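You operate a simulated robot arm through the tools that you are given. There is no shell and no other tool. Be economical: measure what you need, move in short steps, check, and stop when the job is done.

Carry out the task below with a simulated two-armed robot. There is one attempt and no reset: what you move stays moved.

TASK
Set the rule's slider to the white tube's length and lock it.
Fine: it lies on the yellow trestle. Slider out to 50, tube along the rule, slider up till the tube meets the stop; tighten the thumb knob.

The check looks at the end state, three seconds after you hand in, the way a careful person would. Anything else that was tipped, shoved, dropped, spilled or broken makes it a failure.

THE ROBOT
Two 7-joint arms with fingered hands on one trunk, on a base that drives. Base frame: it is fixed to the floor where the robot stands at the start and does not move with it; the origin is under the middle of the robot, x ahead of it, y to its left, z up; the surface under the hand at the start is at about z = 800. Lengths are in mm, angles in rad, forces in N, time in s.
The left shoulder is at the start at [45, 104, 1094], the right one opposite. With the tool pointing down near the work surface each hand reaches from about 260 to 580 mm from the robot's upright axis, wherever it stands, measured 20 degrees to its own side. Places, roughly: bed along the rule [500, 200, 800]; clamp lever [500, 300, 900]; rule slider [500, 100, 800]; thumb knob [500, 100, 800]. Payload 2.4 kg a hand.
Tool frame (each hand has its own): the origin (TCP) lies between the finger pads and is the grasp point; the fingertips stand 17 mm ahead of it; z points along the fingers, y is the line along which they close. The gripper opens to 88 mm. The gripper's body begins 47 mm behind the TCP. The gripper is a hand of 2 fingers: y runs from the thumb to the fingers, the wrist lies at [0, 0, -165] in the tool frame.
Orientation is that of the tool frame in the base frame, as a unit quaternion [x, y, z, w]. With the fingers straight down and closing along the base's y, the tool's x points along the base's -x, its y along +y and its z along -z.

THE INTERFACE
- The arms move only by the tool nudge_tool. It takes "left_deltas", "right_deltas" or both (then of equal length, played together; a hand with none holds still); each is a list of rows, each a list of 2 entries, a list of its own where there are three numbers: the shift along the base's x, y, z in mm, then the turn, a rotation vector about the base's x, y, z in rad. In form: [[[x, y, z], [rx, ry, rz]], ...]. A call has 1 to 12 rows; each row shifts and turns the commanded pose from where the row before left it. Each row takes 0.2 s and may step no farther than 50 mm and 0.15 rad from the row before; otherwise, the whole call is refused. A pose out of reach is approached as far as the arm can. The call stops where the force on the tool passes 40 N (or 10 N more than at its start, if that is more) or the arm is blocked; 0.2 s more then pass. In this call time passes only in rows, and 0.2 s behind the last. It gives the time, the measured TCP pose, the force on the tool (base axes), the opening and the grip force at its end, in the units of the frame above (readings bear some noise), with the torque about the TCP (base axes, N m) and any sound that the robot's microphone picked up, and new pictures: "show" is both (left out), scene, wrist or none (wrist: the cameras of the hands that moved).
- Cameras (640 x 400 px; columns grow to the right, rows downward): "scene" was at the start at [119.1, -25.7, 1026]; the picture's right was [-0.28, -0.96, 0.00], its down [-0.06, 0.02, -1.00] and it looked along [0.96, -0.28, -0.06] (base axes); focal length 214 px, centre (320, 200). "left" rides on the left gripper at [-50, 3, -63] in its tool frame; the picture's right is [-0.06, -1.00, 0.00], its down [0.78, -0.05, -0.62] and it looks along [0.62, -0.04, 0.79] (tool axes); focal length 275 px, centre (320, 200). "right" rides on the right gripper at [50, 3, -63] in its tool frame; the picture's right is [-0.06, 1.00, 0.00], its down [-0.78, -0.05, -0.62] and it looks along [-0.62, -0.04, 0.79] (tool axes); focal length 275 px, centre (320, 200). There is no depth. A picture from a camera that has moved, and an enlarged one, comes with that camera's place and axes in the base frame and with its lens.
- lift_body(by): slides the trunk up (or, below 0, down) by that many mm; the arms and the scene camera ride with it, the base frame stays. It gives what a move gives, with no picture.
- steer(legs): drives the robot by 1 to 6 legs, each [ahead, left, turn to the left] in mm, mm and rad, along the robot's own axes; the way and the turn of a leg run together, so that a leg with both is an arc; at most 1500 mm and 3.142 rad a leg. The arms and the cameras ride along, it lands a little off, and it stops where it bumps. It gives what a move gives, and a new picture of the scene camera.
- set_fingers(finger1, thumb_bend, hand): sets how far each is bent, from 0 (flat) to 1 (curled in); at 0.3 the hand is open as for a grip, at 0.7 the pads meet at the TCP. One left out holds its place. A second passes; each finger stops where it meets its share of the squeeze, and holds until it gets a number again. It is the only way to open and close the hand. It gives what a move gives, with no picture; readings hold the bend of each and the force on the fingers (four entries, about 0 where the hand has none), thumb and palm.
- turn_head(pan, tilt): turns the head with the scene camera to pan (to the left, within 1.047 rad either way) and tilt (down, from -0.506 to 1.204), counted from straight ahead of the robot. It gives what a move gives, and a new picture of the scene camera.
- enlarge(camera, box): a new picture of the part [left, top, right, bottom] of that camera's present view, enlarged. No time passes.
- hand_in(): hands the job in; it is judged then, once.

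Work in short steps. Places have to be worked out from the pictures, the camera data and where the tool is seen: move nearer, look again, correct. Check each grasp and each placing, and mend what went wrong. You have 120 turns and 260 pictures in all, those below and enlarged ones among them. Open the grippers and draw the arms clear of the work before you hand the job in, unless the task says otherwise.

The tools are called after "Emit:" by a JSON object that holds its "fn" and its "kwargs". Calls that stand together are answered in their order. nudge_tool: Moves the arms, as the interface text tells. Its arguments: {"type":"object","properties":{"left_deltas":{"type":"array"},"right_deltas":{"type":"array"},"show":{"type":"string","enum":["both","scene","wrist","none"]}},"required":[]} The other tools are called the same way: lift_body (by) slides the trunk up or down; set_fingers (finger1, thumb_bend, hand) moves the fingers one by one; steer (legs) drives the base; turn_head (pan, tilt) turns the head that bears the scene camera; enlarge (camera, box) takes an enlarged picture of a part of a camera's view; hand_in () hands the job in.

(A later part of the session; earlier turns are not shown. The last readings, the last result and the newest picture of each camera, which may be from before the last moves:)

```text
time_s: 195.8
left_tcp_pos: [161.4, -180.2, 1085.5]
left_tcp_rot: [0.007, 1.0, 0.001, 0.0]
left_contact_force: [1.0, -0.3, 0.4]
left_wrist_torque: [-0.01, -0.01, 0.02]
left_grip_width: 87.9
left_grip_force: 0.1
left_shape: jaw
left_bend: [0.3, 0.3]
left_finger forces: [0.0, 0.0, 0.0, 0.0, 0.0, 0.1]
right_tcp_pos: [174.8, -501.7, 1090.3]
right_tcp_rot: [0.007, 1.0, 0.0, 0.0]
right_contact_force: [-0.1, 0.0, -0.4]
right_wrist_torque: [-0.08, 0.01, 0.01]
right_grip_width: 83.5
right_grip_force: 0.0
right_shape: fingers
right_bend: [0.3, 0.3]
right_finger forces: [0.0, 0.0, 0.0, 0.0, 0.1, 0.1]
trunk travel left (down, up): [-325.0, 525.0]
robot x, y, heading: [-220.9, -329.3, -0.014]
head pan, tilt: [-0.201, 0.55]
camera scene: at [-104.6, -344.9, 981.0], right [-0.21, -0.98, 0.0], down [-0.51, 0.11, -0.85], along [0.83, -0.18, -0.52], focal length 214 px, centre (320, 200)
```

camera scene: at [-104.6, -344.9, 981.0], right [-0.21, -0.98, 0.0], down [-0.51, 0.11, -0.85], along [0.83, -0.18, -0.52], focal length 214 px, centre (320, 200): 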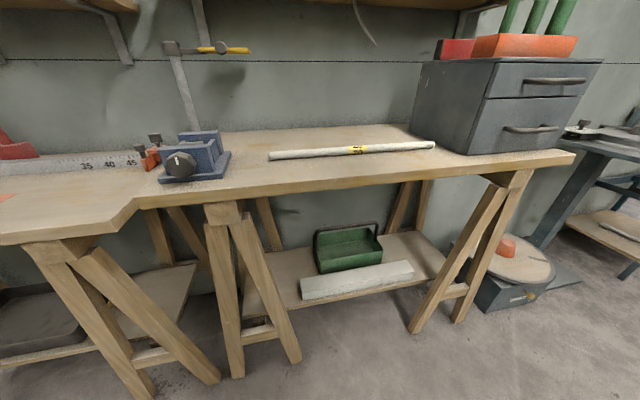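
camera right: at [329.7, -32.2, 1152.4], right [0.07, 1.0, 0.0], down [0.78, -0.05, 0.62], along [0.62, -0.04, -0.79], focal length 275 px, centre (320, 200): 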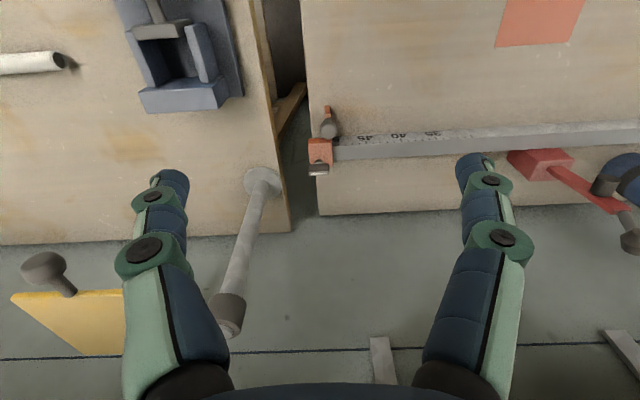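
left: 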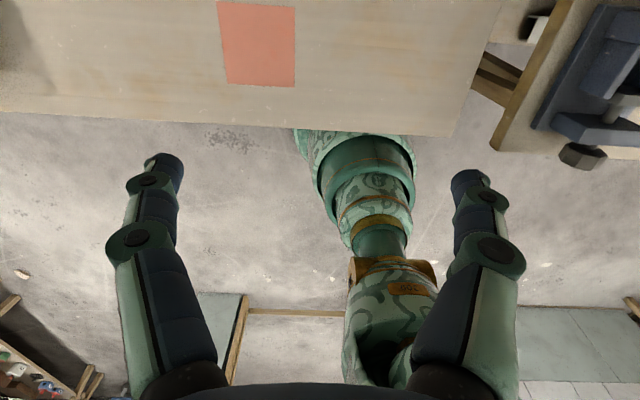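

Triangulated: tube from (385,-330) to (375,-760), axis z≈810, length ≈430. I move closer and turn the right hand a quarter turn so it closes across the tube.

Emit:
{"fn": "steer", "kwargs": {"legs": [[165, -65, 0.014]]}}

Emit:
{"fn": "nudge_tool", "kwargs": {"right_deltas": [[[0, 0, 0], [0, 0, 0.15]], [[0, 0, 0], [0, 0, 0.15]], [[0, 0, 0], [0, 0, 0.15]], [[0, 0, 0], [0, 0, 0.15]], [[0, 0, 0], [0, 0, 0.15]], [[0, 0, 0], [0, 0, 0.15]], [[0, 0, 0], [0, 0, 0.15]], [[0, 0, 0], [0, 0, 0.15]], [[0, 0, 0], [0, 0, 0.15]], [[0, 0, 0], [0, 0, 0.15]], [[0, 0, 0], [0, 0, 0.07]]], "show": "both"}}

```text
time_s: 197.3
left_tcp_pos: [321.3, -240.3, 1086.3]
left_tcp_rot: [-0.001, 1.0, 0.0, 0.0]
left_contact_force: [0.0, 0.5, 0.5]
left_wrist_torque: [0.01, 0.0, 0.05]
left_grip_width: 88.1
left_grip_force: 0.1
left_shape: jaw
left_bend: [0.3, 0.3]
left_finger forces: [0.0, 0.0, 0.0, 0.1, 0.0, 0.0]
right_tcp_pos: [338.3, -561.5, 1088.8]
right_tcp_rot: [-0.001, 1.0, -0.002, 0.001]
right_contact_force: [-0.1, -0.1, 0.3]
right_wrist_torque: [-0.05, 0.02, -0.02]
right_grip_width: 83.7
right_grip_force: 0.0
right_shape: fingers
right_bend: [0.3, 0.3]
right_finger forces: [0.0, 0.1, 0.0, 0.0, 0.0, 0.1]
trunk travel left (down, up): [-325.0, 525.0]
robot x, y, heading: [-62.2, -390.4, 0.003]
head pan, tilt: [-0.201, 0.55]
camera scene: at [57.5, -409.2, 980.9], right [-0.2, -0.98, 0.0], down [-0.51, 0.1, -0.85], along [0.84, -0.17, -0.52], focal length 214 px, centre (320, 200)
```

scene: 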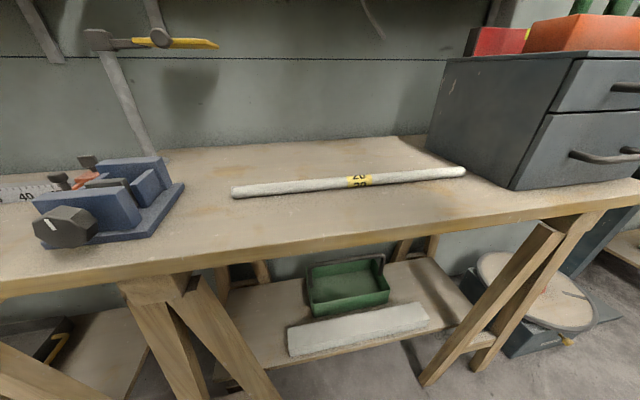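

```text
time_s: 199.7
left_tcp_pos: [320.3, -239.7, 1086.4]
left_tcp_rot: [-0.001, 1.0, 0.0, 0.0]
left_contact_force: [-0.1, 0.6, 0.2]
left_wrist_torque: [-0.01, 0.02, 0.0]
left_grip_width: 88.1
left_grip_force: 0.0
left_shape: jaw
left_bend: [0.3, 0.3]
left_finger forces: [0.0, 0.0, 0.0, 0.1, 0.1, 0.0]
right_tcp_pos: [338.6, -561.0, 1089.3]
right_tcp_rot: [0.708, -0.706, 0.0, -0.001]
right_contact_force: [-0.2, -0.9, -0.4]
right_wrist_torque: [0.01, 0.04, -0.01]
right_grip_width: 83.7
right_grip_force: 0.1
right_shape: fingers
right_bend: [0.3, 0.3]
right_finger forces: [0.0, 0.0, 0.1, 0.0, 0.0, 0.0]
trunk travel left (down, up): [-325.0, 525.0]
robot x, y, heading: [-62.3, -387.9, 0.005]
head pan, tilt: [-0.201, 0.55]
camera scene: at [57.3, -409.1, 980.9], right [-0.2, -0.98, 0.0], down [-0.51, 0.1, -0.85], along [0.84, -0.17, -0.52], focal length 214 px, centre (320, 200)
camera right: at [333.9, -610.8, 1151.9], right [-1.0, 0.06, 0.0], down [0.05, 0.78, 0.62], along [0.04, 0.62, -0.79], focal length 275 px, centre (320, 200)
```

scene: 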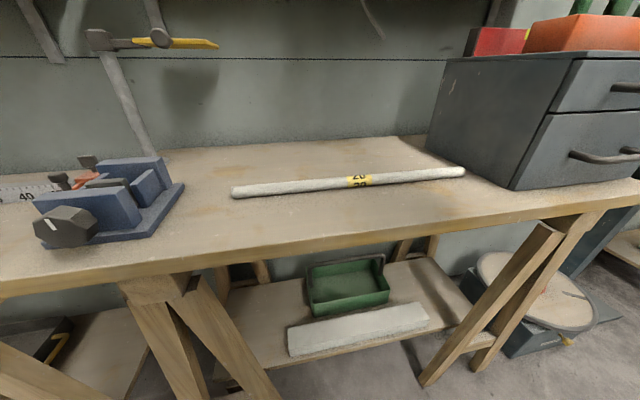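
right: 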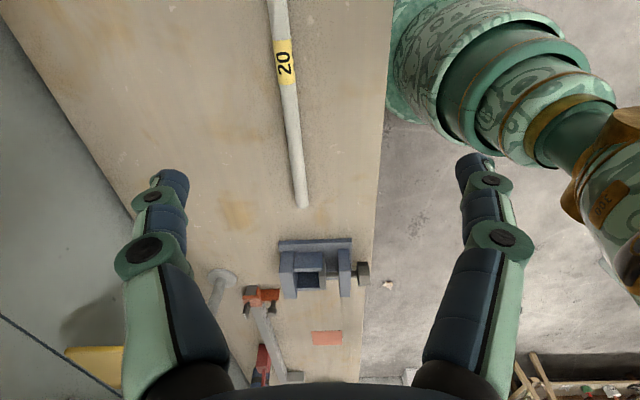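

Label (tube middle) confirmed at about (377,-541). I descend in stages above it.

Emit:
{"fn": "nudge_tool", "kwargs": {"right_deltas": [[[13, 7, -45], [0, 0, 0]], [[13, 7, -45], [0, 0, 0]], [[13, 6, -45], [0, 0, 0]], [[0, 0, -45], [0, 0, 0]], [[0, 0, -40], [0, 0, 0]]], "show": "wrist"}}

```text
time_s: 200.9
left_tcp_pos: [320.3, -240.2, 1085.7]
left_tcp_rot: [-0.001, 1.0, 0.0, 0.0]
left_contact_force: [-0.2, 0.5, 0.4]
left_wrist_torque: [-0.03, -0.01, -0.01]
left_grip_width: 88.1
left_grip_force: 0.1
left_shape: jaw
left_bend: [0.3, 0.3]
left_finger forces: [0.0, 0.1, 0.0, 0.0, 0.0, 0.0]
right_tcp_pos: [377.2, -541.0, 870.0]
right_tcp_rot: [-0.707, 0.707, -0.001, 0.001]
right_contact_force: [0.3, -0.2, 0.0]
right_wrist_torque: [0.03, 0.02, -0.02]
right_grip_width: 83.4
right_grip_force: 0.0
right_shape: fingers
right_bend: [0.3, 0.3]
right_finger forces: [0.1, 0.0, 0.1, 0.1, 0.0, 0.0]
trunk travel left (down, up): [-325.0, 525.0]
robot x, y, heading: [-64.9, -391.5, 0.003]
head pan, tilt: [-0.201, 0.55]
camera right: at [373.2, -591.0, 932.6], right [-1.0, 0.06, 0.0], down [0.05, 0.78, 0.62], along [0.04, 0.62, -0.79], focal length 275 px, centre (320, 200)
```

right: 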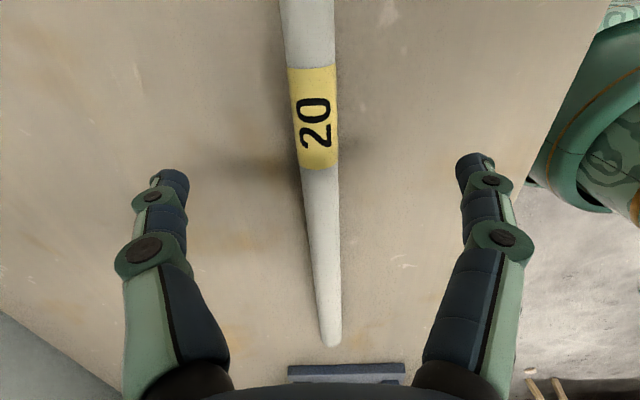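

Aligned over the tube. I descend to z≈820 and close.

Emit:
{"fn": "nudge_tool", "kwargs": {"right_deltas": [[[1, 0, -25], [0, 0, 0]], [[0, 0, -15], [0, 0, 0]], [[0, 0, -10], [0, 0, 0]]], "show": "none"}}

Emit:
{"fn": "set_fingers", "kwargs": {"hand": "right", "finger1": 0.75, "thumb_bend": 0.75}}

Emit:
{"fn": "enlarge", "kwargs": {"camera": "right", "box": [160, 50, 480, 350]}}

```text
time_s: 201.7
left_tcp_pos: [321.3, -240.7, 1085.9]
left_tcp_rot: [0.0, 1.0, 0.0, -0.001]
left_contact_force: [-0.1, -0.2, 0.4]
left_wrist_torque: [0.0, 0.0, 0.03]
left_grip_width: 87.9
left_grip_force: 0.1
left_shape: jaw
left_bend: [0.3, 0.3]
left_finger forces: [0.0, 0.0, 0.0, 0.0, 0.0, 0.1]
right_tcp_pos: [377.6, -539.7, 821.1]
right_tcp_rot: [0.707, -0.707, 0.001, 0.0]
right_contact_force: [-0.6, 0.0, -0.2]
right_wrist_torque: [-0.02, 0.01, 0.01]
right_grip_width: 83.6
right_grip_force: 0.1
right_shape: fingers
right_bend: [0.3, 0.3]
right_finger forces: [0.0, 0.0, 0.0, 0.1, 0.0, 0.1]
trunk travel left (down, up): [-325.0, 525.0]
robot x, y, heading: [-63.5, -395.1, 0.0]
head pan, tilt: [-0.201, 0.55]
```

```text
time_s: 202.7
left_tcp_pos: [320.5, -240.5, 1085.1]
left_tcp_rot: [-0.001, 1.0, 0.001, 0.0]
left_contact_force: [0.2, 0.1, -0.5]
left_wrist_torque: [0.04, -0.03, 0.0]
left_grip_width: 87.9
left_grip_force: 0.1
left_shape: jaw
left_bend: [0.3, 0.3]
left_finger forces: [0.1, 0.0, 0.1, 0.0, 0.0, 0.1]
right_tcp_pos: [377.3, -540.9, 819.8]
right_tcp_rot: [0.707, -0.707, 0.001, -0.001]
right_contact_force: [0.5, -0.3, -0.3]
right_wrist_torque: [0.02, -0.01, 0.04]
right_grip_width: 9.2
right_grip_force: 6.0
right_shape: fingers
right_bend: [0.69, 0.68]
right_finger forces: [6.3, 0.0, 0.1, 0.1, 6.3, 0.0]
trunk travel left (down, up): [-325.0, 525.0]
robot x, y, heading: [-61.0, -395.7, 0.005]
head pan, tilt: [-0.201, 0.55]
```

```text
1.33 times, centred on (320, 200) of right
camera zoom: at [372.9, -590.4, 882.8], right [-1.0, 0.06, 0.0], down [0.05, 0.78, 0.62], along [0.04, 0.62, -0.79], focal length 367 px, centre (320, 200)
```

zoom: 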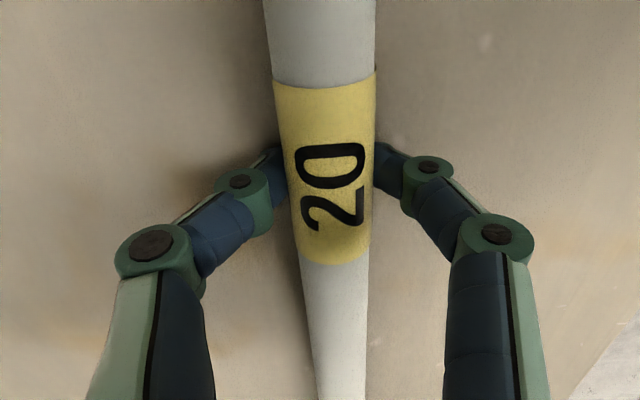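

Gripped with 6 N. I squeeze a bit more and lift slightly to check.

Emit:
{"fn": "set_fingers", "kwargs": {"hand": "right", "finger1": 0.9, "thumb_bend": 0.9}}

Emit:
{"fn": "nudge_tool", "kwargs": {"right_deltas": [[[0, 0, 15], [0, 0, 0]], [[0, 0, 25], [0, 0, 0]], [[0, 0, 30], [0, 0, 0]]], "show": "both"}}

```text
time_s: 203.7
left_tcp_pos: [321.4, -240.0, 1087.0]
left_tcp_rot: [-0.001, 1.0, 0.0, 0.0]
left_contact_force: [-0.2, 0.5, -0.2]
left_wrist_torque: [0.0, 0.02, -0.01]
left_grip_width: 88.0
left_grip_force: 0.1
left_shape: jaw
left_bend: [0.3, 0.3]
left_finger forces: [0.0, 0.1, 0.1, 0.0, 0.1, 0.0]
right_tcp_pos: [377.7, -540.9, 820.9]
right_tcp_rot: [-0.707, 0.707, -0.001, 0.0]
right_contact_force: [0.1, 0.0, -0.2]
right_wrist_torque: [0.01, 0.04, -0.03]
right_grip_width: 0.0
right_grip_force: 0.2
right_shape: fingers
right_bend: [0.83, 0.79]
right_finger forces: [0.0, 0.0, 0.0, 0.1, 0.0, 0.0]
trunk travel left (down, up): [-325.0, 525.0]
robot x, y, heading: [-60.7, -393.0, 0.005]
head pan, tilt: [-0.201, 0.55]
```

```text
time_s: 204.5
left_tcp_pos: [321.1, -239.9, 1085.3]
left_tcp_rot: [-0.001, 1.0, 0.0, -0.001]
left_contact_force: [0.3, 0.2, -0.6]
left_wrist_torque: [0.0, 0.01, -0.03]
left_grip_width: 87.9
left_grip_force: 0.0
left_shape: jaw
left_bend: [0.3, 0.3]
left_finger forces: [0.0, 0.0, 0.0, 0.1, 0.0, 0.1]
right_tcp_pos: [376.4, -541.1, 891.7]
right_tcp_rot: [0.707, -0.707, -0.001, -0.001]
right_contact_force: [0.9, -0.2, 0.0]
right_wrist_torque: [-0.03, -0.01, 0.01]
right_grip_width: 0.1
right_grip_force: 0.0
right_shape: fingers
right_bend: [0.83, 0.79]
right_finger forces: [0.0, 0.0, 0.0, 0.0, 0.1, 0.0]
trunk travel left (down, up): [-325.0, 525.0]
robot x, y, heading: [-63.7, -392.1, 0.007]
head pan, tilt: [-0.201, 0.55]
camera scene: at [57.3, -409.1, 980.9], right [-0.2, -0.98, 0.0], down [-0.51, 0.1, -0.85], along [0.84, -0.17, -0.52], focal length 214 px, centre (320, 200)
camera right: at [372.2, -591.6, 953.1], right [-1.0, 0.06, 0.0], down [0.05, 0.78, 0.62], along [0.04, 0.62, -0.79], focal length 275 px, centre (320, 200)
```

scene: 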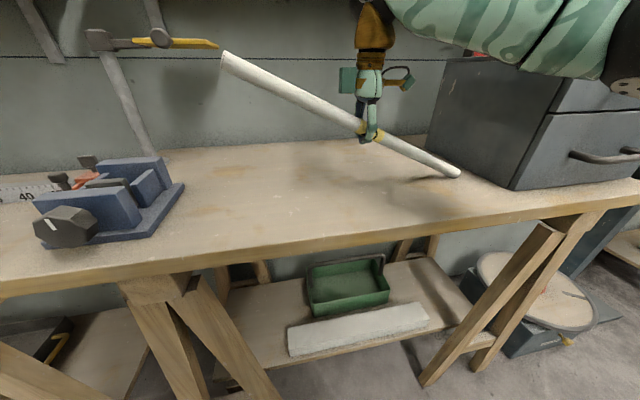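
right: 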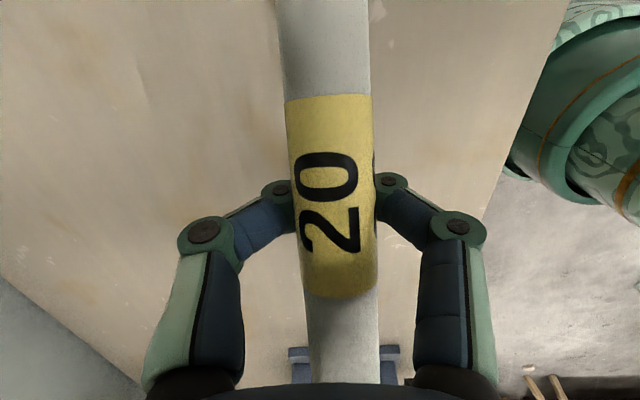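

Over-squeezing curled the fingers under the tube and it pivoted; I lower it back and regrasp.

Emit:
{"fn": "nudge_tool", "kwargs": {"right_deltas": [[[0, 0, -25], [0, 0, 0]], [[0, 0, -25], [0, 0, 0]], [[0, 0, -15], [0, 0, 0]], [[0, 0, -5], [0, 0, 0]]], "show": "scene"}}

```text
time_s: 205.5
left_tcp_pos: [320.8, -240.6, 1086.6]
left_tcp_rot: [-0.001, 1.0, 0.001, 0.0]
left_contact_force: [-0.2, 0.2, -0.4]
left_wrist_torque: [0.02, -0.01, -0.06]
left_grip_width: 88.1
left_grip_force: 0.1
left_shape: jaw
left_bend: [0.3, 0.3]
left_finger forces: [0.0, 0.0, 0.0, 0.0, 0.1, 0.0]
right_tcp_pos: [377.1, -542.6, 821.1]
right_tcp_rot: [0.707, -0.707, 0.0, 0.0]
right_contact_force: [-0.1, -0.3, -0.1]
right_wrist_torque: [0.01, 0.02, 0.03]
right_grip_width: 0.0
right_grip_force: 0.0
right_shape: fingers
right_bend: [0.83, 0.79]
right_finger forces: [0.0, 0.0, 0.0, 0.0, 0.0, 0.0]
trunk travel left (down, up): [-325.0, 525.0]
robot x, y, heading: [-62.2, -394.6, 0.002]
head pan, tilt: [-0.201, 0.55]
camera scene: at [57.3, -409.1, 980.9], right [-0.2, -0.98, 0.0], down [-0.51, 0.1, -0.85], along [0.84, -0.17, -0.52], focal length 214 px, centre (320, 200)
```

scene: 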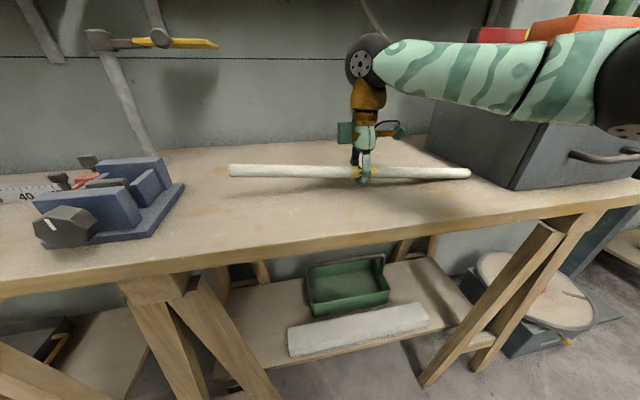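

Nearly flat. I lower a bit more, then open.

Emit:
{"fn": "nudge_tool", "kwargs": {"right_deltas": [[[0, 0, -4], [0, 0, 0]], [[0, 0, -4], [0, 0, 0]]], "show": "none"}}

Emit:
{"fn": "set_fingers", "kwargs": {"hand": "right", "finger1": 0.6, "thumb_bend": 0.6}}

Emit:
{"fn": "nudge_tool", "kwargs": {"right_deltas": [[[0, 0, 1], [0, 0, 0]]], "show": "both"}}

```text
time_s: 206.1
left_tcp_pos: [320.1, -240.3, 1087.5]
left_tcp_rot: [-0.002, 1.0, -0.001, 0.0]
left_contact_force: [-0.4, 0.3, 0.0]
left_wrist_torque: [0.05, 0.0, -0.01]
left_grip_width: 87.8
left_grip_force: 0.0
left_shape: jaw
left_bend: [0.3, 0.3]
left_finger forces: [0.0, 0.0, 0.1, 0.1, 0.0, 0.0]
right_tcp_pos: [378.2, -540.7, 812.2]
right_tcp_rot: [0.707, -0.707, 0.001, 0.0]
right_contact_force: [0.3, -1.0, 3.5]
right_wrist_torque: [-0.02, -0.02, 0.02]
right_grip_width: 0.0
right_grip_force: 0.1
right_shape: fingers
right_bend: [0.83, 0.79]
right_finger forces: [0.0, 0.0, 0.0, 0.1, 0.0, 0.0]
trunk travel left (down, up): [-325.0, 525.0]
robot x, y, heading: [-62.8, -392.5, -0.005]
head pan, tilt: [-0.201, 0.55]
```

```text
time_s: 207.1
left_tcp_pos: [319.3, -240.1, 1086.4]
left_tcp_rot: [-0.001, 1.0, 0.0, 0.001]
left_contact_force: [-0.1, -0.3, 0.0]
left_wrist_torque: [0.0, 0.0, 0.0]
left_grip_width: 88.0
left_grip_force: 0.1
left_shape: jaw
left_bend: [0.3, 0.3]
left_finger forces: [0.1, 0.0, 0.0, 0.1, 0.0, 0.1]
right_tcp_pos: [378.7, -540.4, 816.8]
right_tcp_rot: [-0.707, 0.707, -0.003, 0.005]
right_contact_force: [-3.5, -2.2, 26.5]
right_wrist_torque: [-0.05, 0.08, 0.04]
right_grip_width: 0.0
right_grip_force: 14.1
right_shape: fingers
right_bend: [0.73, 0.69]
right_finger forces: [14.3, 0.1, 0.0, 0.1, 13.5, 0.0]
trunk travel left (down, up): [-325.0, 525.0]
robot x, y, heading: [-65.2, -389.7, -0.001]
head pan, tilt: [-0.201, 0.55]
stopped (right hand): the force on the tool passed its limit at 41 N (the readings are from after the stop); the commanded pose is now the measured one
```

```text
time_s: 207.5
left_tcp_pos: [319.1, -239.4, 1086.6]
left_tcp_rot: [-0.001, 1.0, 0.0, 0.001]
left_contact_force: [-0.9, 0.1, -0.1]
left_wrist_torque: [-0.01, 0.0, -0.03]
left_grip_width: 87.6
left_grip_force: 0.1
left_shape: jaw
left_bend: [0.3, 0.3]
left_finger forces: [0.0, 0.0, 0.1, 0.0, 0.1, 0.1]
right_tcp_pos: [377.4, -542.1, 817.2]
right_tcp_rot: [-0.707, 0.708, -0.003, 0.003]
right_contact_force: [-0.8, -1.4, 29.0]
right_wrist_torque: [-0.02, -0.02, -0.01]
right_grip_width: 0.0
right_grip_force: 15.2
right_shape: fingers
right_bend: [0.73, 0.69]
right_finger forces: [12.8, 0.1, 0.0, 0.0, 17.8, 0.0]
trunk travel left (down, up): [-325.0, 525.0]
robot x, y, heading: [-64.3, -391.3, -0.0]
head pan, tilt: [-0.201, 0.55]
camera scene: at [55.6, -408.8, 981.3], right [-0.2, -0.98, 0.0], down [-0.51, 0.1, -0.85], along [0.84, -0.17, -0.52], focal length 214 px, centre (320, 200)
camera right: at [372.5, -591.2, 878.8], right [-1.0, 0.06, -0.01], down [0.04, 0.78, 0.62], along [0.05, 0.62, -0.78], focal length 275 px, centre (320, 200)
```

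scene: 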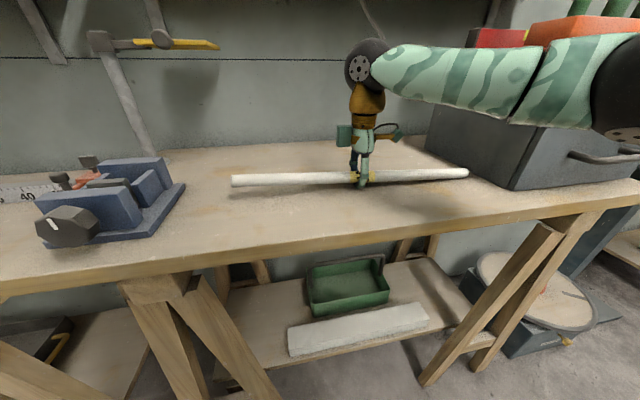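
right: 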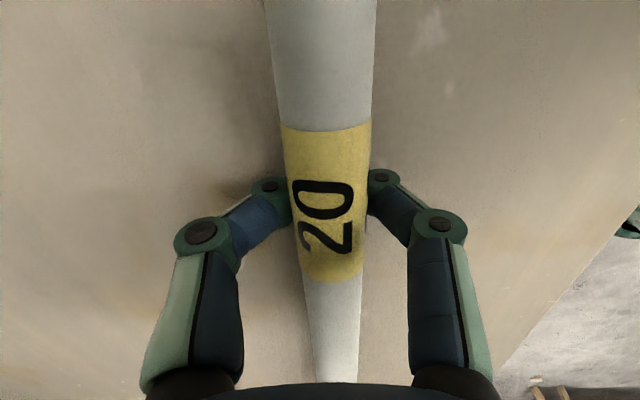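

Opening pressed the tips on the bench. I rise 14 mm and open fully.

Emit:
{"fn": "nudge_tool", "kwargs": {"right_deltas": [[[0, 0, 5], [0, 0, 0]], [[0, 0, 5], [0, 0, 0]], [[0, 0, 4], [0, 0, 0]]], "show": "none"}}

Emit:
{"fn": "set_fingers", "kwargs": {"hand": "right", "finger1": 0.5, "thumb_bend": 0.5}}

Emit:
{"fn": "nudge_tool", "kwargs": {"right_deltas": [[[0, 0, 1], [0, 0, 0]]], "show": "both"}}

```text
time_s: 208.3
left_tcp_pos: [320.4, -239.4, 1086.1]
left_tcp_rot: [-0.001, 1.0, 0.0, 0.0]
left_contact_force: [-0.2, -0.7, -0.2]
left_wrist_torque: [-0.01, 0.0, -0.02]
left_grip_width: 88.0
left_grip_force: 0.0
left_shape: jaw
left_bend: [0.3, 0.3]
left_finger forces: [0.0, 0.1, 0.0, 0.1, 0.0, 0.0]
right_tcp_pos: [378.8, -542.2, 827.0]
right_tcp_rot: [-0.707, 0.708, -0.001, 0.001]
right_contact_force: [-0.4, -0.1, 0.7]
right_wrist_torque: [-0.04, 0.02, 0.01]
right_grip_width: 16.6
right_grip_force: 0.0
right_shape: fingers
right_bend: [0.6, 0.6]
right_finger forces: [0.1, 0.0, 0.0, 0.1, 0.0, 0.0]
trunk travel left (down, up): [-325.0, 525.0]
robot x, y, heading: [-60.8, -392.7, 0.001]
head pan, tilt: [-0.201, 0.55]
```

```text
time_s: 209.3
left_tcp_pos: [321.8, -239.8, 1086.1]
left_tcp_rot: [-0.001, 1.0, 0.0, 0.0]
left_contact_force: [0.0, 0.3, -0.2]
left_wrist_torque: [0.03, -0.03, -0.01]
left_grip_width: 87.9
left_grip_force: 0.0
left_shape: jaw
left_bend: [0.3, 0.3]
left_finger forces: [0.0, 0.1, 0.0, 0.0, 0.1, 0.0]
right_tcp_pos: [379.1, -541.7, 828.0]
right_tcp_rot: [-0.706, 0.708, -0.002, 0.003]
right_contact_force: [-0.4, -0.2, -0.1]
right_wrist_torque: [0.0, 0.04, 0.02]
right_grip_width: 38.4
right_grip_force: 0.1
right_shape: fingers
right_bend: [0.5, 0.5]
right_finger forces: [0.0, 0.0, 0.1, 0.0, 0.1, 0.0]
trunk travel left (down, up): [-325.0, 525.0]
robot x, y, heading: [-64.8, -392.7, 0.004]
head pan, tilt: [-0.201, 0.55]
```

```text
time_s: 209.7
left_tcp_pos: [320.5, -239.1, 1085.9]
left_tcp_rot: [0.0, 1.0, -0.001, -0.001]
left_contact_force: [0.6, 0.5, -1.3]
left_wrist_torque: [-0.03, 0.02, 0.03]
left_grip_width: 87.7
left_grip_force: 0.1
left_shape: jaw
left_bend: [0.3, 0.3]
left_finger forces: [0.1, 0.0, 0.1, 0.0, 0.1, 0.0]
right_tcp_pos: [379.2, -542.0, 831.5]
right_tcp_rot: [-0.706, 0.708, -0.001, 0.002]
right_contact_force: [0.8, -0.2, -0.4]
right_wrist_torque: [0.0, -0.02, -0.02]
right_grip_width: 38.6
right_grip_force: 0.0
right_shape: fingers
right_bend: [0.5, 0.5]
right_finger forces: [0.1, 0.0, 0.0, 0.0, 0.1, 0.0]
trunk travel left (down, up): [-325.0, 525.0]
robot x, y, heading: [-60.6, -392.1, 0.002]
head pan, tilt: [-0.201, 0.55]
camera scene: at [57.3, -409.2, 980.9], right [-0.2, -0.98, 0.0], down [-0.51, 0.1, -0.85], along [0.84, -0.17, -0.52], focal length 214 px, centre (320, 200)
camera right: at [374.0, -591.4, 892.5], right [-1.0, 0.06, 0.0], down [0.05, 0.78, 0.62], along [0.04, 0.62, -0.78], focal length 275 px, centre (320, 200)
```

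scene: 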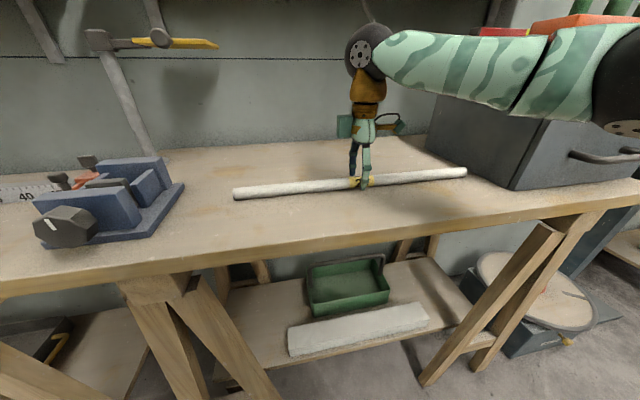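
right: 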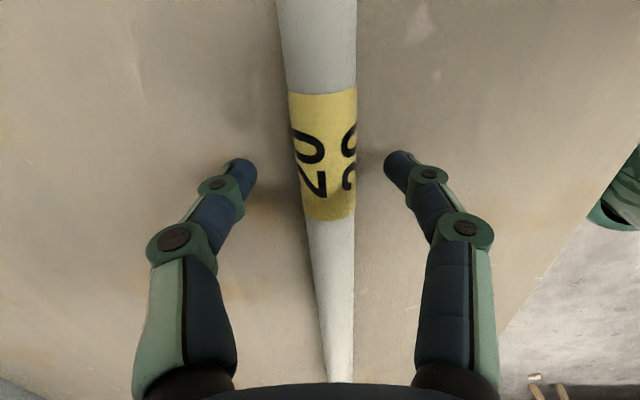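

The tube is flat again, middle at y≈-548. I regrip at the middle with a gentler bend setting.

Emit:
{"fn": "nudge_tool", "kwargs": {"right_deltas": [[[0, -7, -6], [0, 0, 0]], [[0, 0, -6], [0, 0, 0]]], "show": "none"}}

Emit:
{"fn": "set_fingers", "kwargs": {"hand": "right", "finger1": 0.72, "thumb_bend": 0.72}}

Emit:
{"fn": "nudge_tool", "kwargs": {"right_deltas": [[[0, 0, 5], [0, 0, 0]], [[0, 0, 10], [0, 0, 0]], [[0, 0, 10], [0, 0, 0]]], "show": "both"}}

```text
time_s: 210.3
left_tcp_pos: [319.0, -239.2, 1086.3]
left_tcp_rot: [-0.001, 1.0, 0.0, 0.001]
left_contact_force: [0.2, -0.7, -0.1]
left_wrist_torque: [-0.03, 0.04, 0.01]
left_grip_width: 87.8
left_grip_force: 0.0
left_shape: jaw
left_bend: [0.3, 0.3]
left_finger forces: [0.0, 0.1, 0.0, 0.1, 0.1, 0.1]
right_tcp_pos: [378.9, -549.0, 821.0]
right_tcp_rot: [-0.706, 0.708, -0.003, 0.006]
right_contact_force: [0.0, -3.7, 31.4]
right_wrist_torque: [-0.08, 0.27, 0.05]
right_grip_width: 39.5
right_grip_force: 15.4
right_shape: fingers
right_bend: [0.57, 0.51]
right_finger forces: [20.0, 0.1, 0.0, 0.0, 10.1, 0.0]
trunk travel left (down, up): [-325.0, 525.0]
robot x, y, heading: [-61.2, -389.1, 0.001]
head pan, tilt: [-0.201, 0.55]
```

```text
time_s: 211.3
left_tcp_pos: [318.3, -239.4, 1087.0]
left_tcp_rot: [-0.001, 1.0, 0.0, 0.0]
left_contact_force: [0.1, 0.4, 0.6]
left_wrist_torque: [-0.01, -0.02, -0.03]
left_grip_width: 87.7
left_grip_force: 0.0
left_shape: jaw
left_bend: [0.3, 0.3]
left_finger forces: [0.1, 0.1, 0.0, 0.0, 0.0, 0.1]
right_tcp_pos: [375.9, -549.4, 819.0]
right_tcp_rot: [-0.707, 0.707, -0.001, 0.004]
right_contact_force: [-9.1, -2.7, 28.9]
right_wrist_torque: [-0.07, 0.95, 0.11]
right_grip_width: 14.8
right_grip_force: 14.7
right_shape: fingers
right_bend: [0.7, 0.72]
right_finger forces: [29.0, 0.0, 0.1, 0.1, 0.1, 0.0]
trunk travel left (down, up): [-325.0, 525.0]
robot x, y, heading: [-62.8, -396.1, 0.004]
head pan, tilt: [-0.201, 0.55]
```

```text
time_s: 212.1
left_tcp_pos: [320.4, -239.4, 1085.6]
left_tcp_rot: [0.0, 1.0, 0.0, -0.001]
left_contact_force: [-0.3, -0.3, -0.4]
left_wrist_torque: [0.02, 0.02, 0.0]
left_grip_width: 87.8
left_grip_force: 0.1
left_shape: jaw
left_bend: [0.3, 0.3]
left_finger forces: [0.0, 0.1, 0.0, 0.1, 0.0, 0.1]
right_tcp_pos: [378.5, -547.3, 841.1]
right_tcp_rot: [0.708, -0.707, 0.001, -0.002]
right_contact_force: [0.5, 1.2, -0.2]
right_wrist_torque: [0.04, 0.02, 0.0]
right_grip_width: 10.4
right_grip_force: 4.3
right_shape: fingers
right_bend: [0.66, 0.68]
right_finger forces: [4.5, 0.1, 0.0, 0.0, 4.8, 0.0]
trunk travel left (down, up): [-325.0, 525.0]
robot x, y, heading: [-58.7, -391.8, -0.003]
head pan, tilt: [-0.201, 0.55]
camera scene: at [57.4, -409.1, 980.9], right [-0.2, -0.98, 0.0], down [-0.51, 0.1, -0.85], along [0.84, -0.17, -0.52], focal length 214 px, centre (320, 200)
camera right: at [374.0, -597.3, 903.6], right [-1.0, 0.06, 0.0], down [0.05, 0.78, 0.62], along [0.04, 0.62, -0.78], focal length 275 px, centre (320, 200)
```

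scene: 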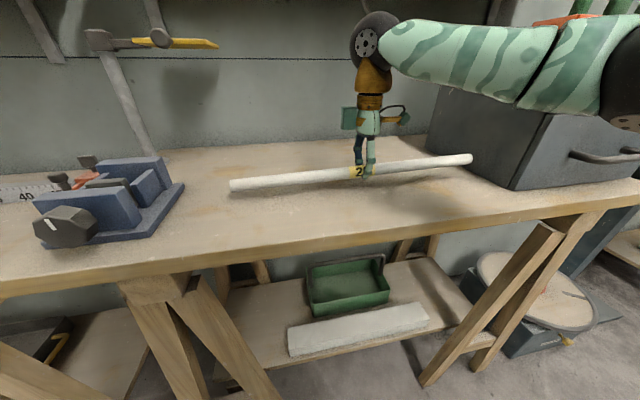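
right: 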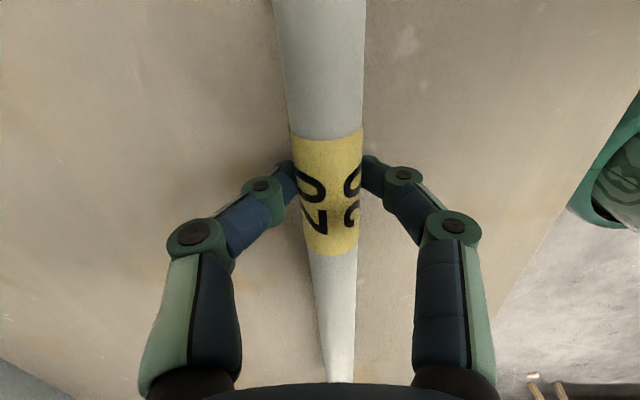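

Held near the balance point, both ends up. I lift on to z≈960 slowly and check.

Emit:
{"fn": "nudge_tool", "kwargs": {"right_deltas": [[[0, 0, 10], [0, 0, 0]], [[0, 0, 15], [0, 0, 0]], [[0, 0, 20], [0, 0, 0]], [[0, 0, 20], [0, 0, 0]], [[0, 0, 20], [0, 0, 0]], [[0, 0, 20], [0, 0, 0]], [[0, 0, 15], [0, 0, 0]]], "show": "both"}}

```text
time_s: 213.7
left_tcp_pos: [321.8, -239.8, 1086.1]
left_tcp_rot: [-0.001, 1.0, 0.001, -0.001]
left_contact_force: [-0.5, 0.2, 0.1]
left_wrist_torque: [-0.01, -0.01, -0.03]
left_grip_width: 87.8
left_grip_force: 0.0
left_shape: jaw
left_bend: [0.3, 0.3]
left_finger forces: [0.0, 0.0, 0.0, 0.0, 0.1, 0.1]
right_tcp_pos: [379.2, -549.8, 965.6]
right_tcp_rot: [0.708, -0.707, 0.001, -0.002]
right_contact_force: [-0.4, 0.0, -1.0]
right_wrist_torque: [-0.02, -0.02, 0.0]
right_grip_width: 10.5
right_grip_force: 4.1
right_shape: fingers
right_bend: [0.66, 0.68]
right_finger forces: [4.5, 0.1, 0.0, 0.0, 4.8, 0.0]
trunk travel left (down, up): [-325.0, 525.0]
robot x, y, heading: [-61.7, -392.7, -0.002]
head pan, tilt: [-0.201, 0.55]
camera scene: at [57.3, -409.2, 980.9], right [-0.2, -0.98, 0.0], down [-0.51, 0.1, -0.85], along [0.84, -0.17, -0.52], focal length 214 px, centre (320, 200)
camera right: at [374.4, -599.2, 1027.1], right [-1.0, 0.06, 0.0], down [0.05, 0.78, 0.62], along [0.04, 0.62, -0.78], focal length 275 px, centre (320, 200)
```

scene: 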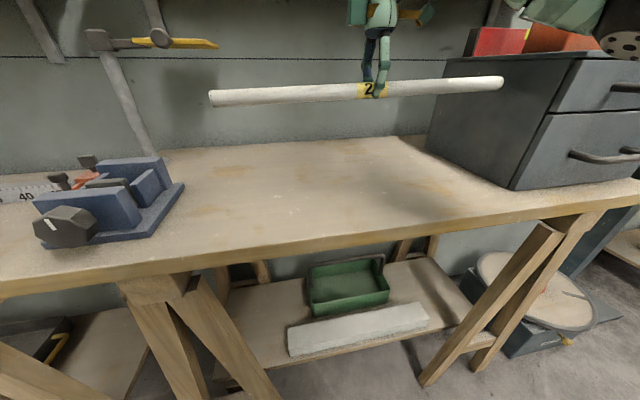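
right: 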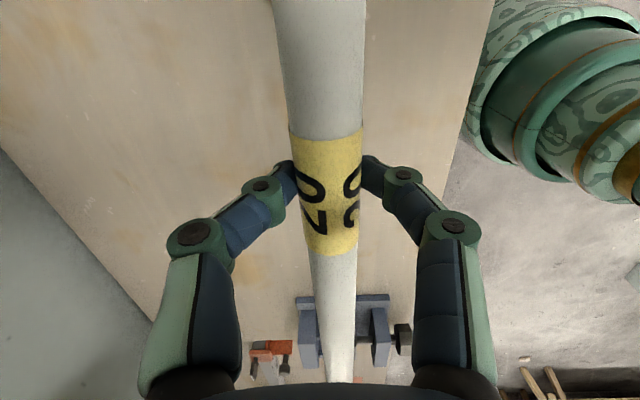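

Tube is level and firmly held. I drive left to the rule table with it.

Emit:
{"fn": "steer", "kwargs": {"legs": [[0, 400, 0], [0, 395, 0], [40, 0, 0]]}}

Emit:
{"fn": "turn_head", "kwargs": {"pan": -0.1, "tilt": 0.55}}

```text
time_s: 218.8
left_tcp_pos: [363.5, 559.2, 1085.0]
left_tcp_rot: [0.004, 1.0, 0.001, 0.0]
left_contact_force: [-0.9, 0.0, 0.3]
left_wrist_torque: [0.02, -0.02, 0.01]
left_grip_width: 87.9
left_grip_force: 0.1
left_shape: jaw
left_bend: [0.3, 0.3]
left_finger forces: [0.0, 0.1, 0.0, 0.1, 0.0, 0.0]
right_tcp_pos: [420.1, 249.8, 964.1]
right_tcp_rot: [-0.703, 0.711, -0.001, 0.003]
right_contact_force: [0.1, 0.1, -0.5]
right_wrist_torque: [0.0, 0.02, -0.01]
right_grip_width: 10.4
right_grip_force: 4.6
right_shape: fingers
right_bend: [0.66, 0.68]
right_finger forces: [4.5, 0.0, 0.1, 0.1, 4.8, 0.1]
trunk travel left (down, up): [-325.0, 525.0]
robot x, y, heading: [-19.2, 409.5, -0.009]
head pan, tilt: [-0.201, 0.55]
camera scene: at [98.4, 392.0, 980.9], right [-0.21, -0.98, 0.0], down [-0.51, 0.11, -0.85], along [0.83, -0.18, -0.52], focal length 214 px, centre (320, 200)
```

scene: 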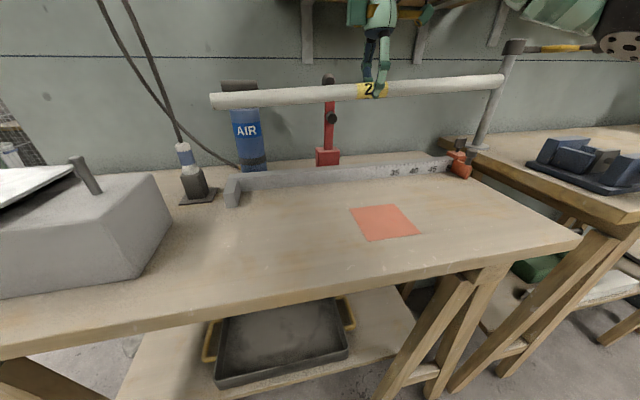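

```text
time_s: 219.5
left_tcp_pos: [362.7, 559.5, 1085.1]
left_tcp_rot: [0.004, 1.0, 0.0, -0.001]
left_contact_force: [-0.5, 0.2, 0.0]
left_wrist_torque: [0.02, -0.04, 0.0]
left_grip_width: 87.9
left_grip_force: 0.1
left_shape: jaw
left_bend: [0.3, 0.3]
left_finger forces: [0.0, 0.0, 0.0, 0.1, 0.0, 0.1]
right_tcp_pos: [418.7, 248.6, 965.2]
right_tcp_rot: [-0.703, 0.711, -0.002, 0.003]
right_contact_force: [-0.8, -0.1, -0.7]
right_wrist_torque: [0.0, -0.01, 0.01]
right_grip_width: 10.5
right_grip_force: 5.0
right_shape: fingers
right_bend: [0.66, 0.68]
right_finger forces: [4.5, 0.1, 0.0, 0.1, 4.8, 0.1]
trunk travel left (down, up): [-325.0, 525.0]
robot x, y, heading: [-20.5, 410.1, -0.009]
head pan, tilt: [-0.099, 0.55]
camera scene: at [99.7, 401.0, 980.9], right [-0.11, -0.99, 0.0], down [-0.52, 0.06, -0.85], along [0.85, -0.09, -0.52], focal length 214 px, centre (320, 200)
```

scene: 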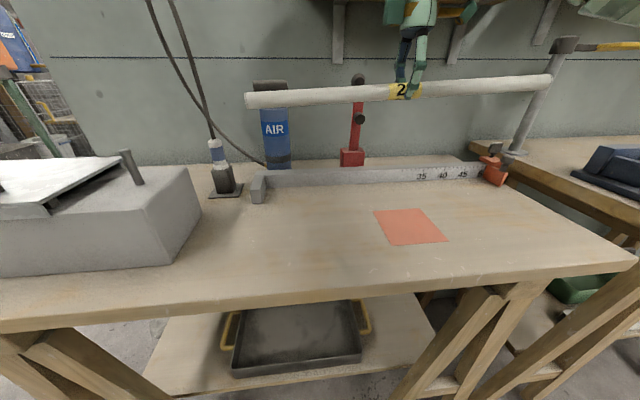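

Rule front face is at x≈511, parallel to y, table z≈766; stop face y≈468. I bring the tube to x≈462 (leaving finger room beside the rule), y≈232, and lower to z≈850.

Emit:
{"fn": "nudge_tool", "kwargs": {"right_deltas": [[[15, -6, -10], [0, 0, 0.009]], [[15, -6, -20], [0, 0, 0]], [[13, -5, -30], [0, 0, 0]], [[0, 0, -30], [0, 0, 0]], [[0, 0, -25], [0, 0, 0]]], "show": "both"}}

Emit:
{"fn": "enlarge", "kwargs": {"camera": "scene", "box": [220, 100, 540, 300]}}

```text
time_s: 220.7
left_tcp_pos: [362.3, 558.5, 1085.1]
left_tcp_rot: [0.003, 1.0, 0.0, 0.0]
left_contact_force: [0.1, -0.2, -0.3]
left_wrist_torque: [0.01, -0.01, 0.02]
left_grip_width: 87.9
left_grip_force: 0.1
left_shape: jaw
left_bend: [0.3, 0.3]
left_finger forces: [0.0, 0.0, 0.0, 0.0, 0.1, 0.0]
right_tcp_pos: [461.8, 233.5, 847.8]
right_tcp_rot: [-0.707, 0.707, 0.0, 0.002]
right_contact_force: [0.6, 1.0, -0.9]
right_wrist_torque: [0.0, 0.04, 0.03]
right_grip_width: 10.3
right_grip_force: 4.6
right_shape: fingers
right_bend: [0.66, 0.68]
right_finger forces: [4.4, 0.0, 0.1, 0.0, 4.8, 0.1]
trunk travel left (down, up): [-325.0, 525.0]
robot x, y, heading: [-22.0, 411.3, -0.009]
head pan, tilt: [-0.099, 0.55]
camera scene: at [99.7, 401.0, 980.9], right [-0.11, -0.99, 0.0], down [-0.52, 0.06, -0.85], along [0.85, -0.09, -0.52], focal length 214 px, centre (320, 200)
camera right: at [456.5, 182.8, 909.5], right [-1.0, 0.06, -0.01], down [0.05, 0.78, 0.62], along [0.04, 0.62, -0.78], focal length 275 px, centre (320, 200)
```

scene: 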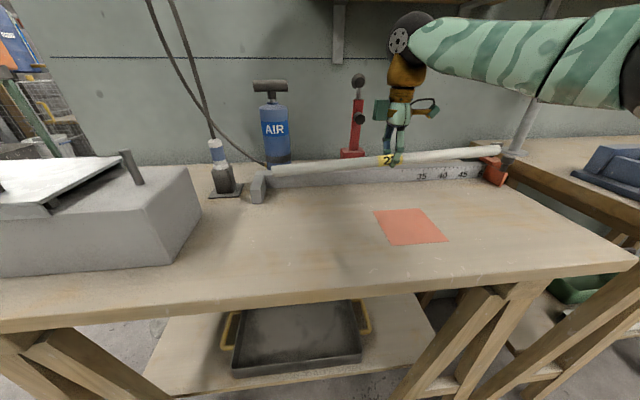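
right: 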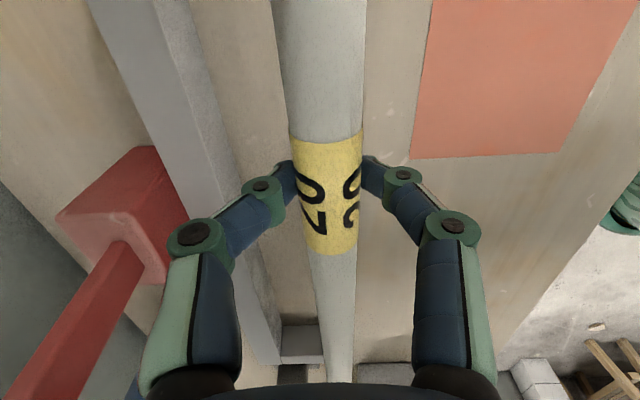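

```text
2.00 times, centred on (380, 200) of scene
camera zoom: at [99.7, 401.0, 980.9], right [-0.11, -0.99, 0.0], down [-0.52, 0.06, -0.85], along [0.85, -0.09, -0.52], focal length 429 px, centre (200, 200)
```

zoom: 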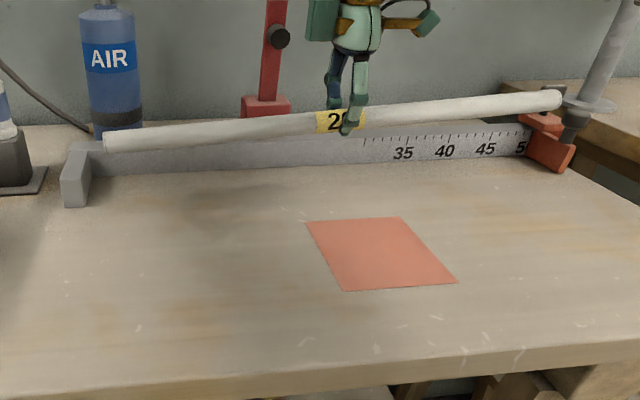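

The tube hangs ~0.06 rad low on the left. I level it by tilting the hand, keep a bit more distance to the rule (x≈445), and lower to z≈798.

Emit:
{"fn": "nudge_tool", "kwargs": {"right_deltas": [[[-9, 0, 0], [0.03, 0, 0]], [[-8, 0, 0], [0.028, 0, 0]], [[0, 0, -20], [0, 0, 0]], [[0, 0, -20], [0, 0, 0]], [[0, 0, -8], [0, 0, 0]]], "show": "both"}}

Emit:
{"fn": "enlarge", "kwargs": {"camera": "scene", "box": [220, 100, 540, 300]}}

```text
time_s: 221.9
left_tcp_pos: [362.8, 558.5, 1085.8]
left_tcp_rot: [0.004, 1.0, 0.0, 0.0]
left_contact_force: [-0.2, -0.7, 0.3]
left_wrist_torque: [0.0, -0.01, 0.03]
left_grip_width: 87.9
left_grip_force: 0.0
left_shape: jaw
left_bend: [0.3, 0.3]
left_finger forces: [0.1, 0.0, 0.0, 0.1, 0.1, 0.0]
right_tcp_pos: [445.2, 232.3, 802.1]
right_tcp_rot: [-0.706, 0.707, 0.019, 0.023]
right_contact_force: [-0.2, 0.7, -0.8]
right_wrist_torque: [-0.03, 0.05, 0.0]
right_grip_width: 10.4
right_grip_force: 4.2
right_shape: fingers
right_bend: [0.66, 0.68]
right_finger forces: [4.5, 0.0, 0.0, 0.0, 4.7, 0.0]
trunk travel left (down, up): [-325.0, 525.0]
robot x, y, heading: [-19.7, 408.7, -0.009]
head pan, tilt: [-0.099, 0.55]
camera scene: at [99.7, 401.0, 980.9], right [-0.11, -0.99, 0.0], down [-0.52, 0.06, -0.85], along [0.85, -0.09, -0.52], focal length 214 px, centre (320, 200)
camera right: at [440.0, 178.6, 861.0], right [-1.0, 0.06, 0.0], down [0.05, 0.75, 0.66], along [0.04, 0.66, -0.75], focal length 275 px, centre (320, 200)
```

scene: 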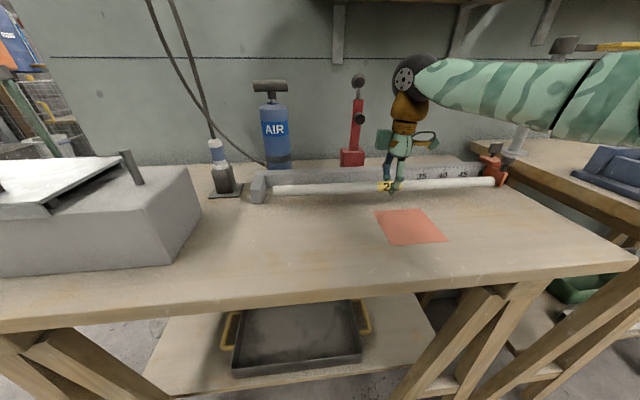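
right: 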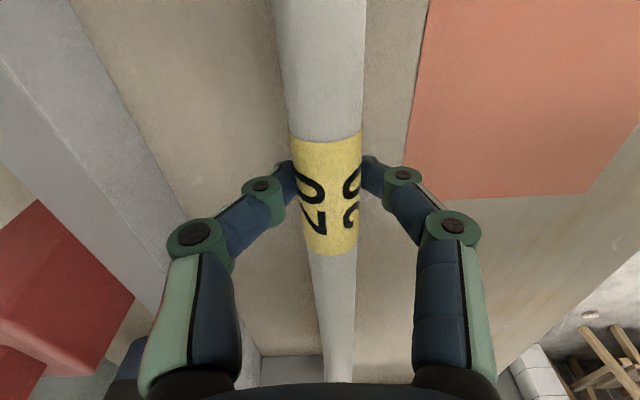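

```text
2.00 times, centred on (380, 200) of scene
camera zoom: at [99.7, 401.0, 980.9], right [-0.11, -0.99, 0.0], down [-0.52, 0.06, -0.85], along [0.85, -0.09, -0.52], focal length 429 px, centre (200, 200)
```

zoom: 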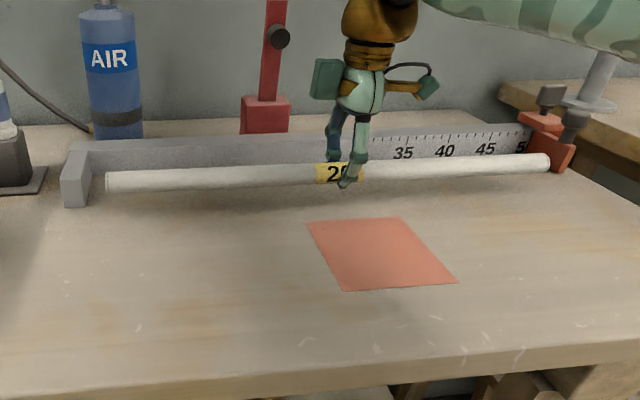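

Level and clear between stop and slider. I lower in small steps until contact.

Emit:
{"fn": "nudge_tool", "kwargs": {"right_deltas": [[[0, 0, -5], [0, 0, 0]], [[0, 0, -4], [0, 0, 0]], [[0, 0, -3], [0, 0, 0]], [[0, 0, -2], [0, 0, 0]]], "show": "scene"}}

Emit:
{"fn": "enlarge", "kwargs": {"camera": "scene", "box": [220, 100, 540, 300]}}

```text
time_s: 222.9
left_tcp_pos: [363.6, 557.7, 1085.7]
left_tcp_rot: [0.004, 1.0, 0.0, 0.0]
left_contact_force: [-0.1, -0.4, -0.7]
left_wrist_torque: [0.0, -0.01, 0.01]
left_grip_width: 88.0
left_grip_force: 0.0
left_shape: jaw
left_bend: [0.3, 0.3]
left_finger forces: [0.0, 0.0, 0.0, 0.1, 0.1, 0.0]
right_tcp_pos: [446.0, 231.9, 787.2]
right_tcp_rot: [-0.706, 0.707, 0.019, 0.023]
right_contact_force: [0.2, 0.7, -0.7]
right_wrist_torque: [0.0, 0.0, -0.03]
right_grip_width: 10.1
right_grip_force: 4.0
right_shape: fingers
right_bend: [0.66, 0.68]
right_finger forces: [4.3, 0.1, 0.1, 0.1, 4.8, 0.0]
trunk travel left (down, up): [-325.0, 525.0]
robot x, y, heading: [-18.5, 412.6, 0.001]
head pan, tilt: [-0.099, 0.55]
camera scene: at [99.7, 401.0, 980.9], right [-0.11, -0.99, 0.0], down [-0.52, 0.06, -0.85], along [0.85, -0.09, -0.52], focal length 214 px, centre (320, 200)
```

scene: 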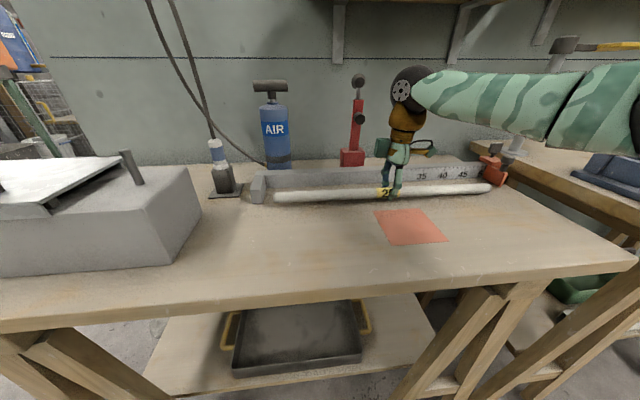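

```text
2.00 times, centred on (380, 200) of scene
camera zoom: at [99.7, 401.0, 980.9], right [-0.11, -0.99, 0.0], down [-0.52, 0.06, -0.85], along [0.85, -0.09, -0.52], focal length 429 px, centre (200, 200)
```

zoom: 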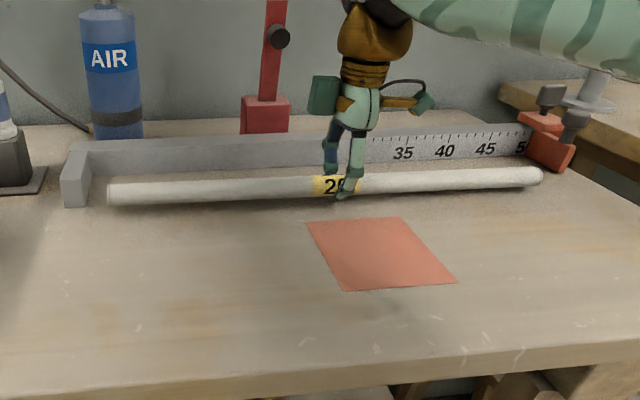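

No contact yet; continue lowering by small steps.

Emit:
{"fn": "nudge_tool", "kwargs": {"right_deltas": [[[0, 0, -2], [0, 0, 0]], [[0, 0, -2], [0, 0, 0]], [[0, 0, -2], [0, 0, 0]], [[0, 0, -2], [0, 0, 0]]], "show": "none"}}

```text
time_s: 223.9
left_tcp_pos: [363.0, 559.4, 1085.8]
left_tcp_rot: [0.003, 1.0, 0.0, 0.001]
left_contact_force: [-0.3, 0.2, 0.4]
left_wrist_torque: [0.01, 0.03, -0.04]
left_grip_width: 87.8
left_grip_force: 0.1
left_shape: jaw
left_bend: [0.3, 0.3]
left_finger forces: [0.1, 0.0, 0.0, 0.0, 0.1, 0.0]
right_tcp_pos: [445.4, 231.7, 779.1]
right_tcp_rot: [-0.707, 0.707, 0.02, 0.023]
right_contact_force: [-1.4, -0.3, 6.0]
right_wrist_torque: [-0.02, 0.08, -0.05]
right_grip_width: 10.0
right_grip_force: 8.1
right_shape: fingers
right_bend: [0.67, 0.68]
right_finger forces: [10.6, 0.0, 0.1, 0.1, 4.7, 0.0]
trunk travel left (down, up): [-325.0, 525.0]
robot x, y, heading: [-20.1, 411.2, -0.01]
head pan, tilt: [-0.099, 0.55]
```

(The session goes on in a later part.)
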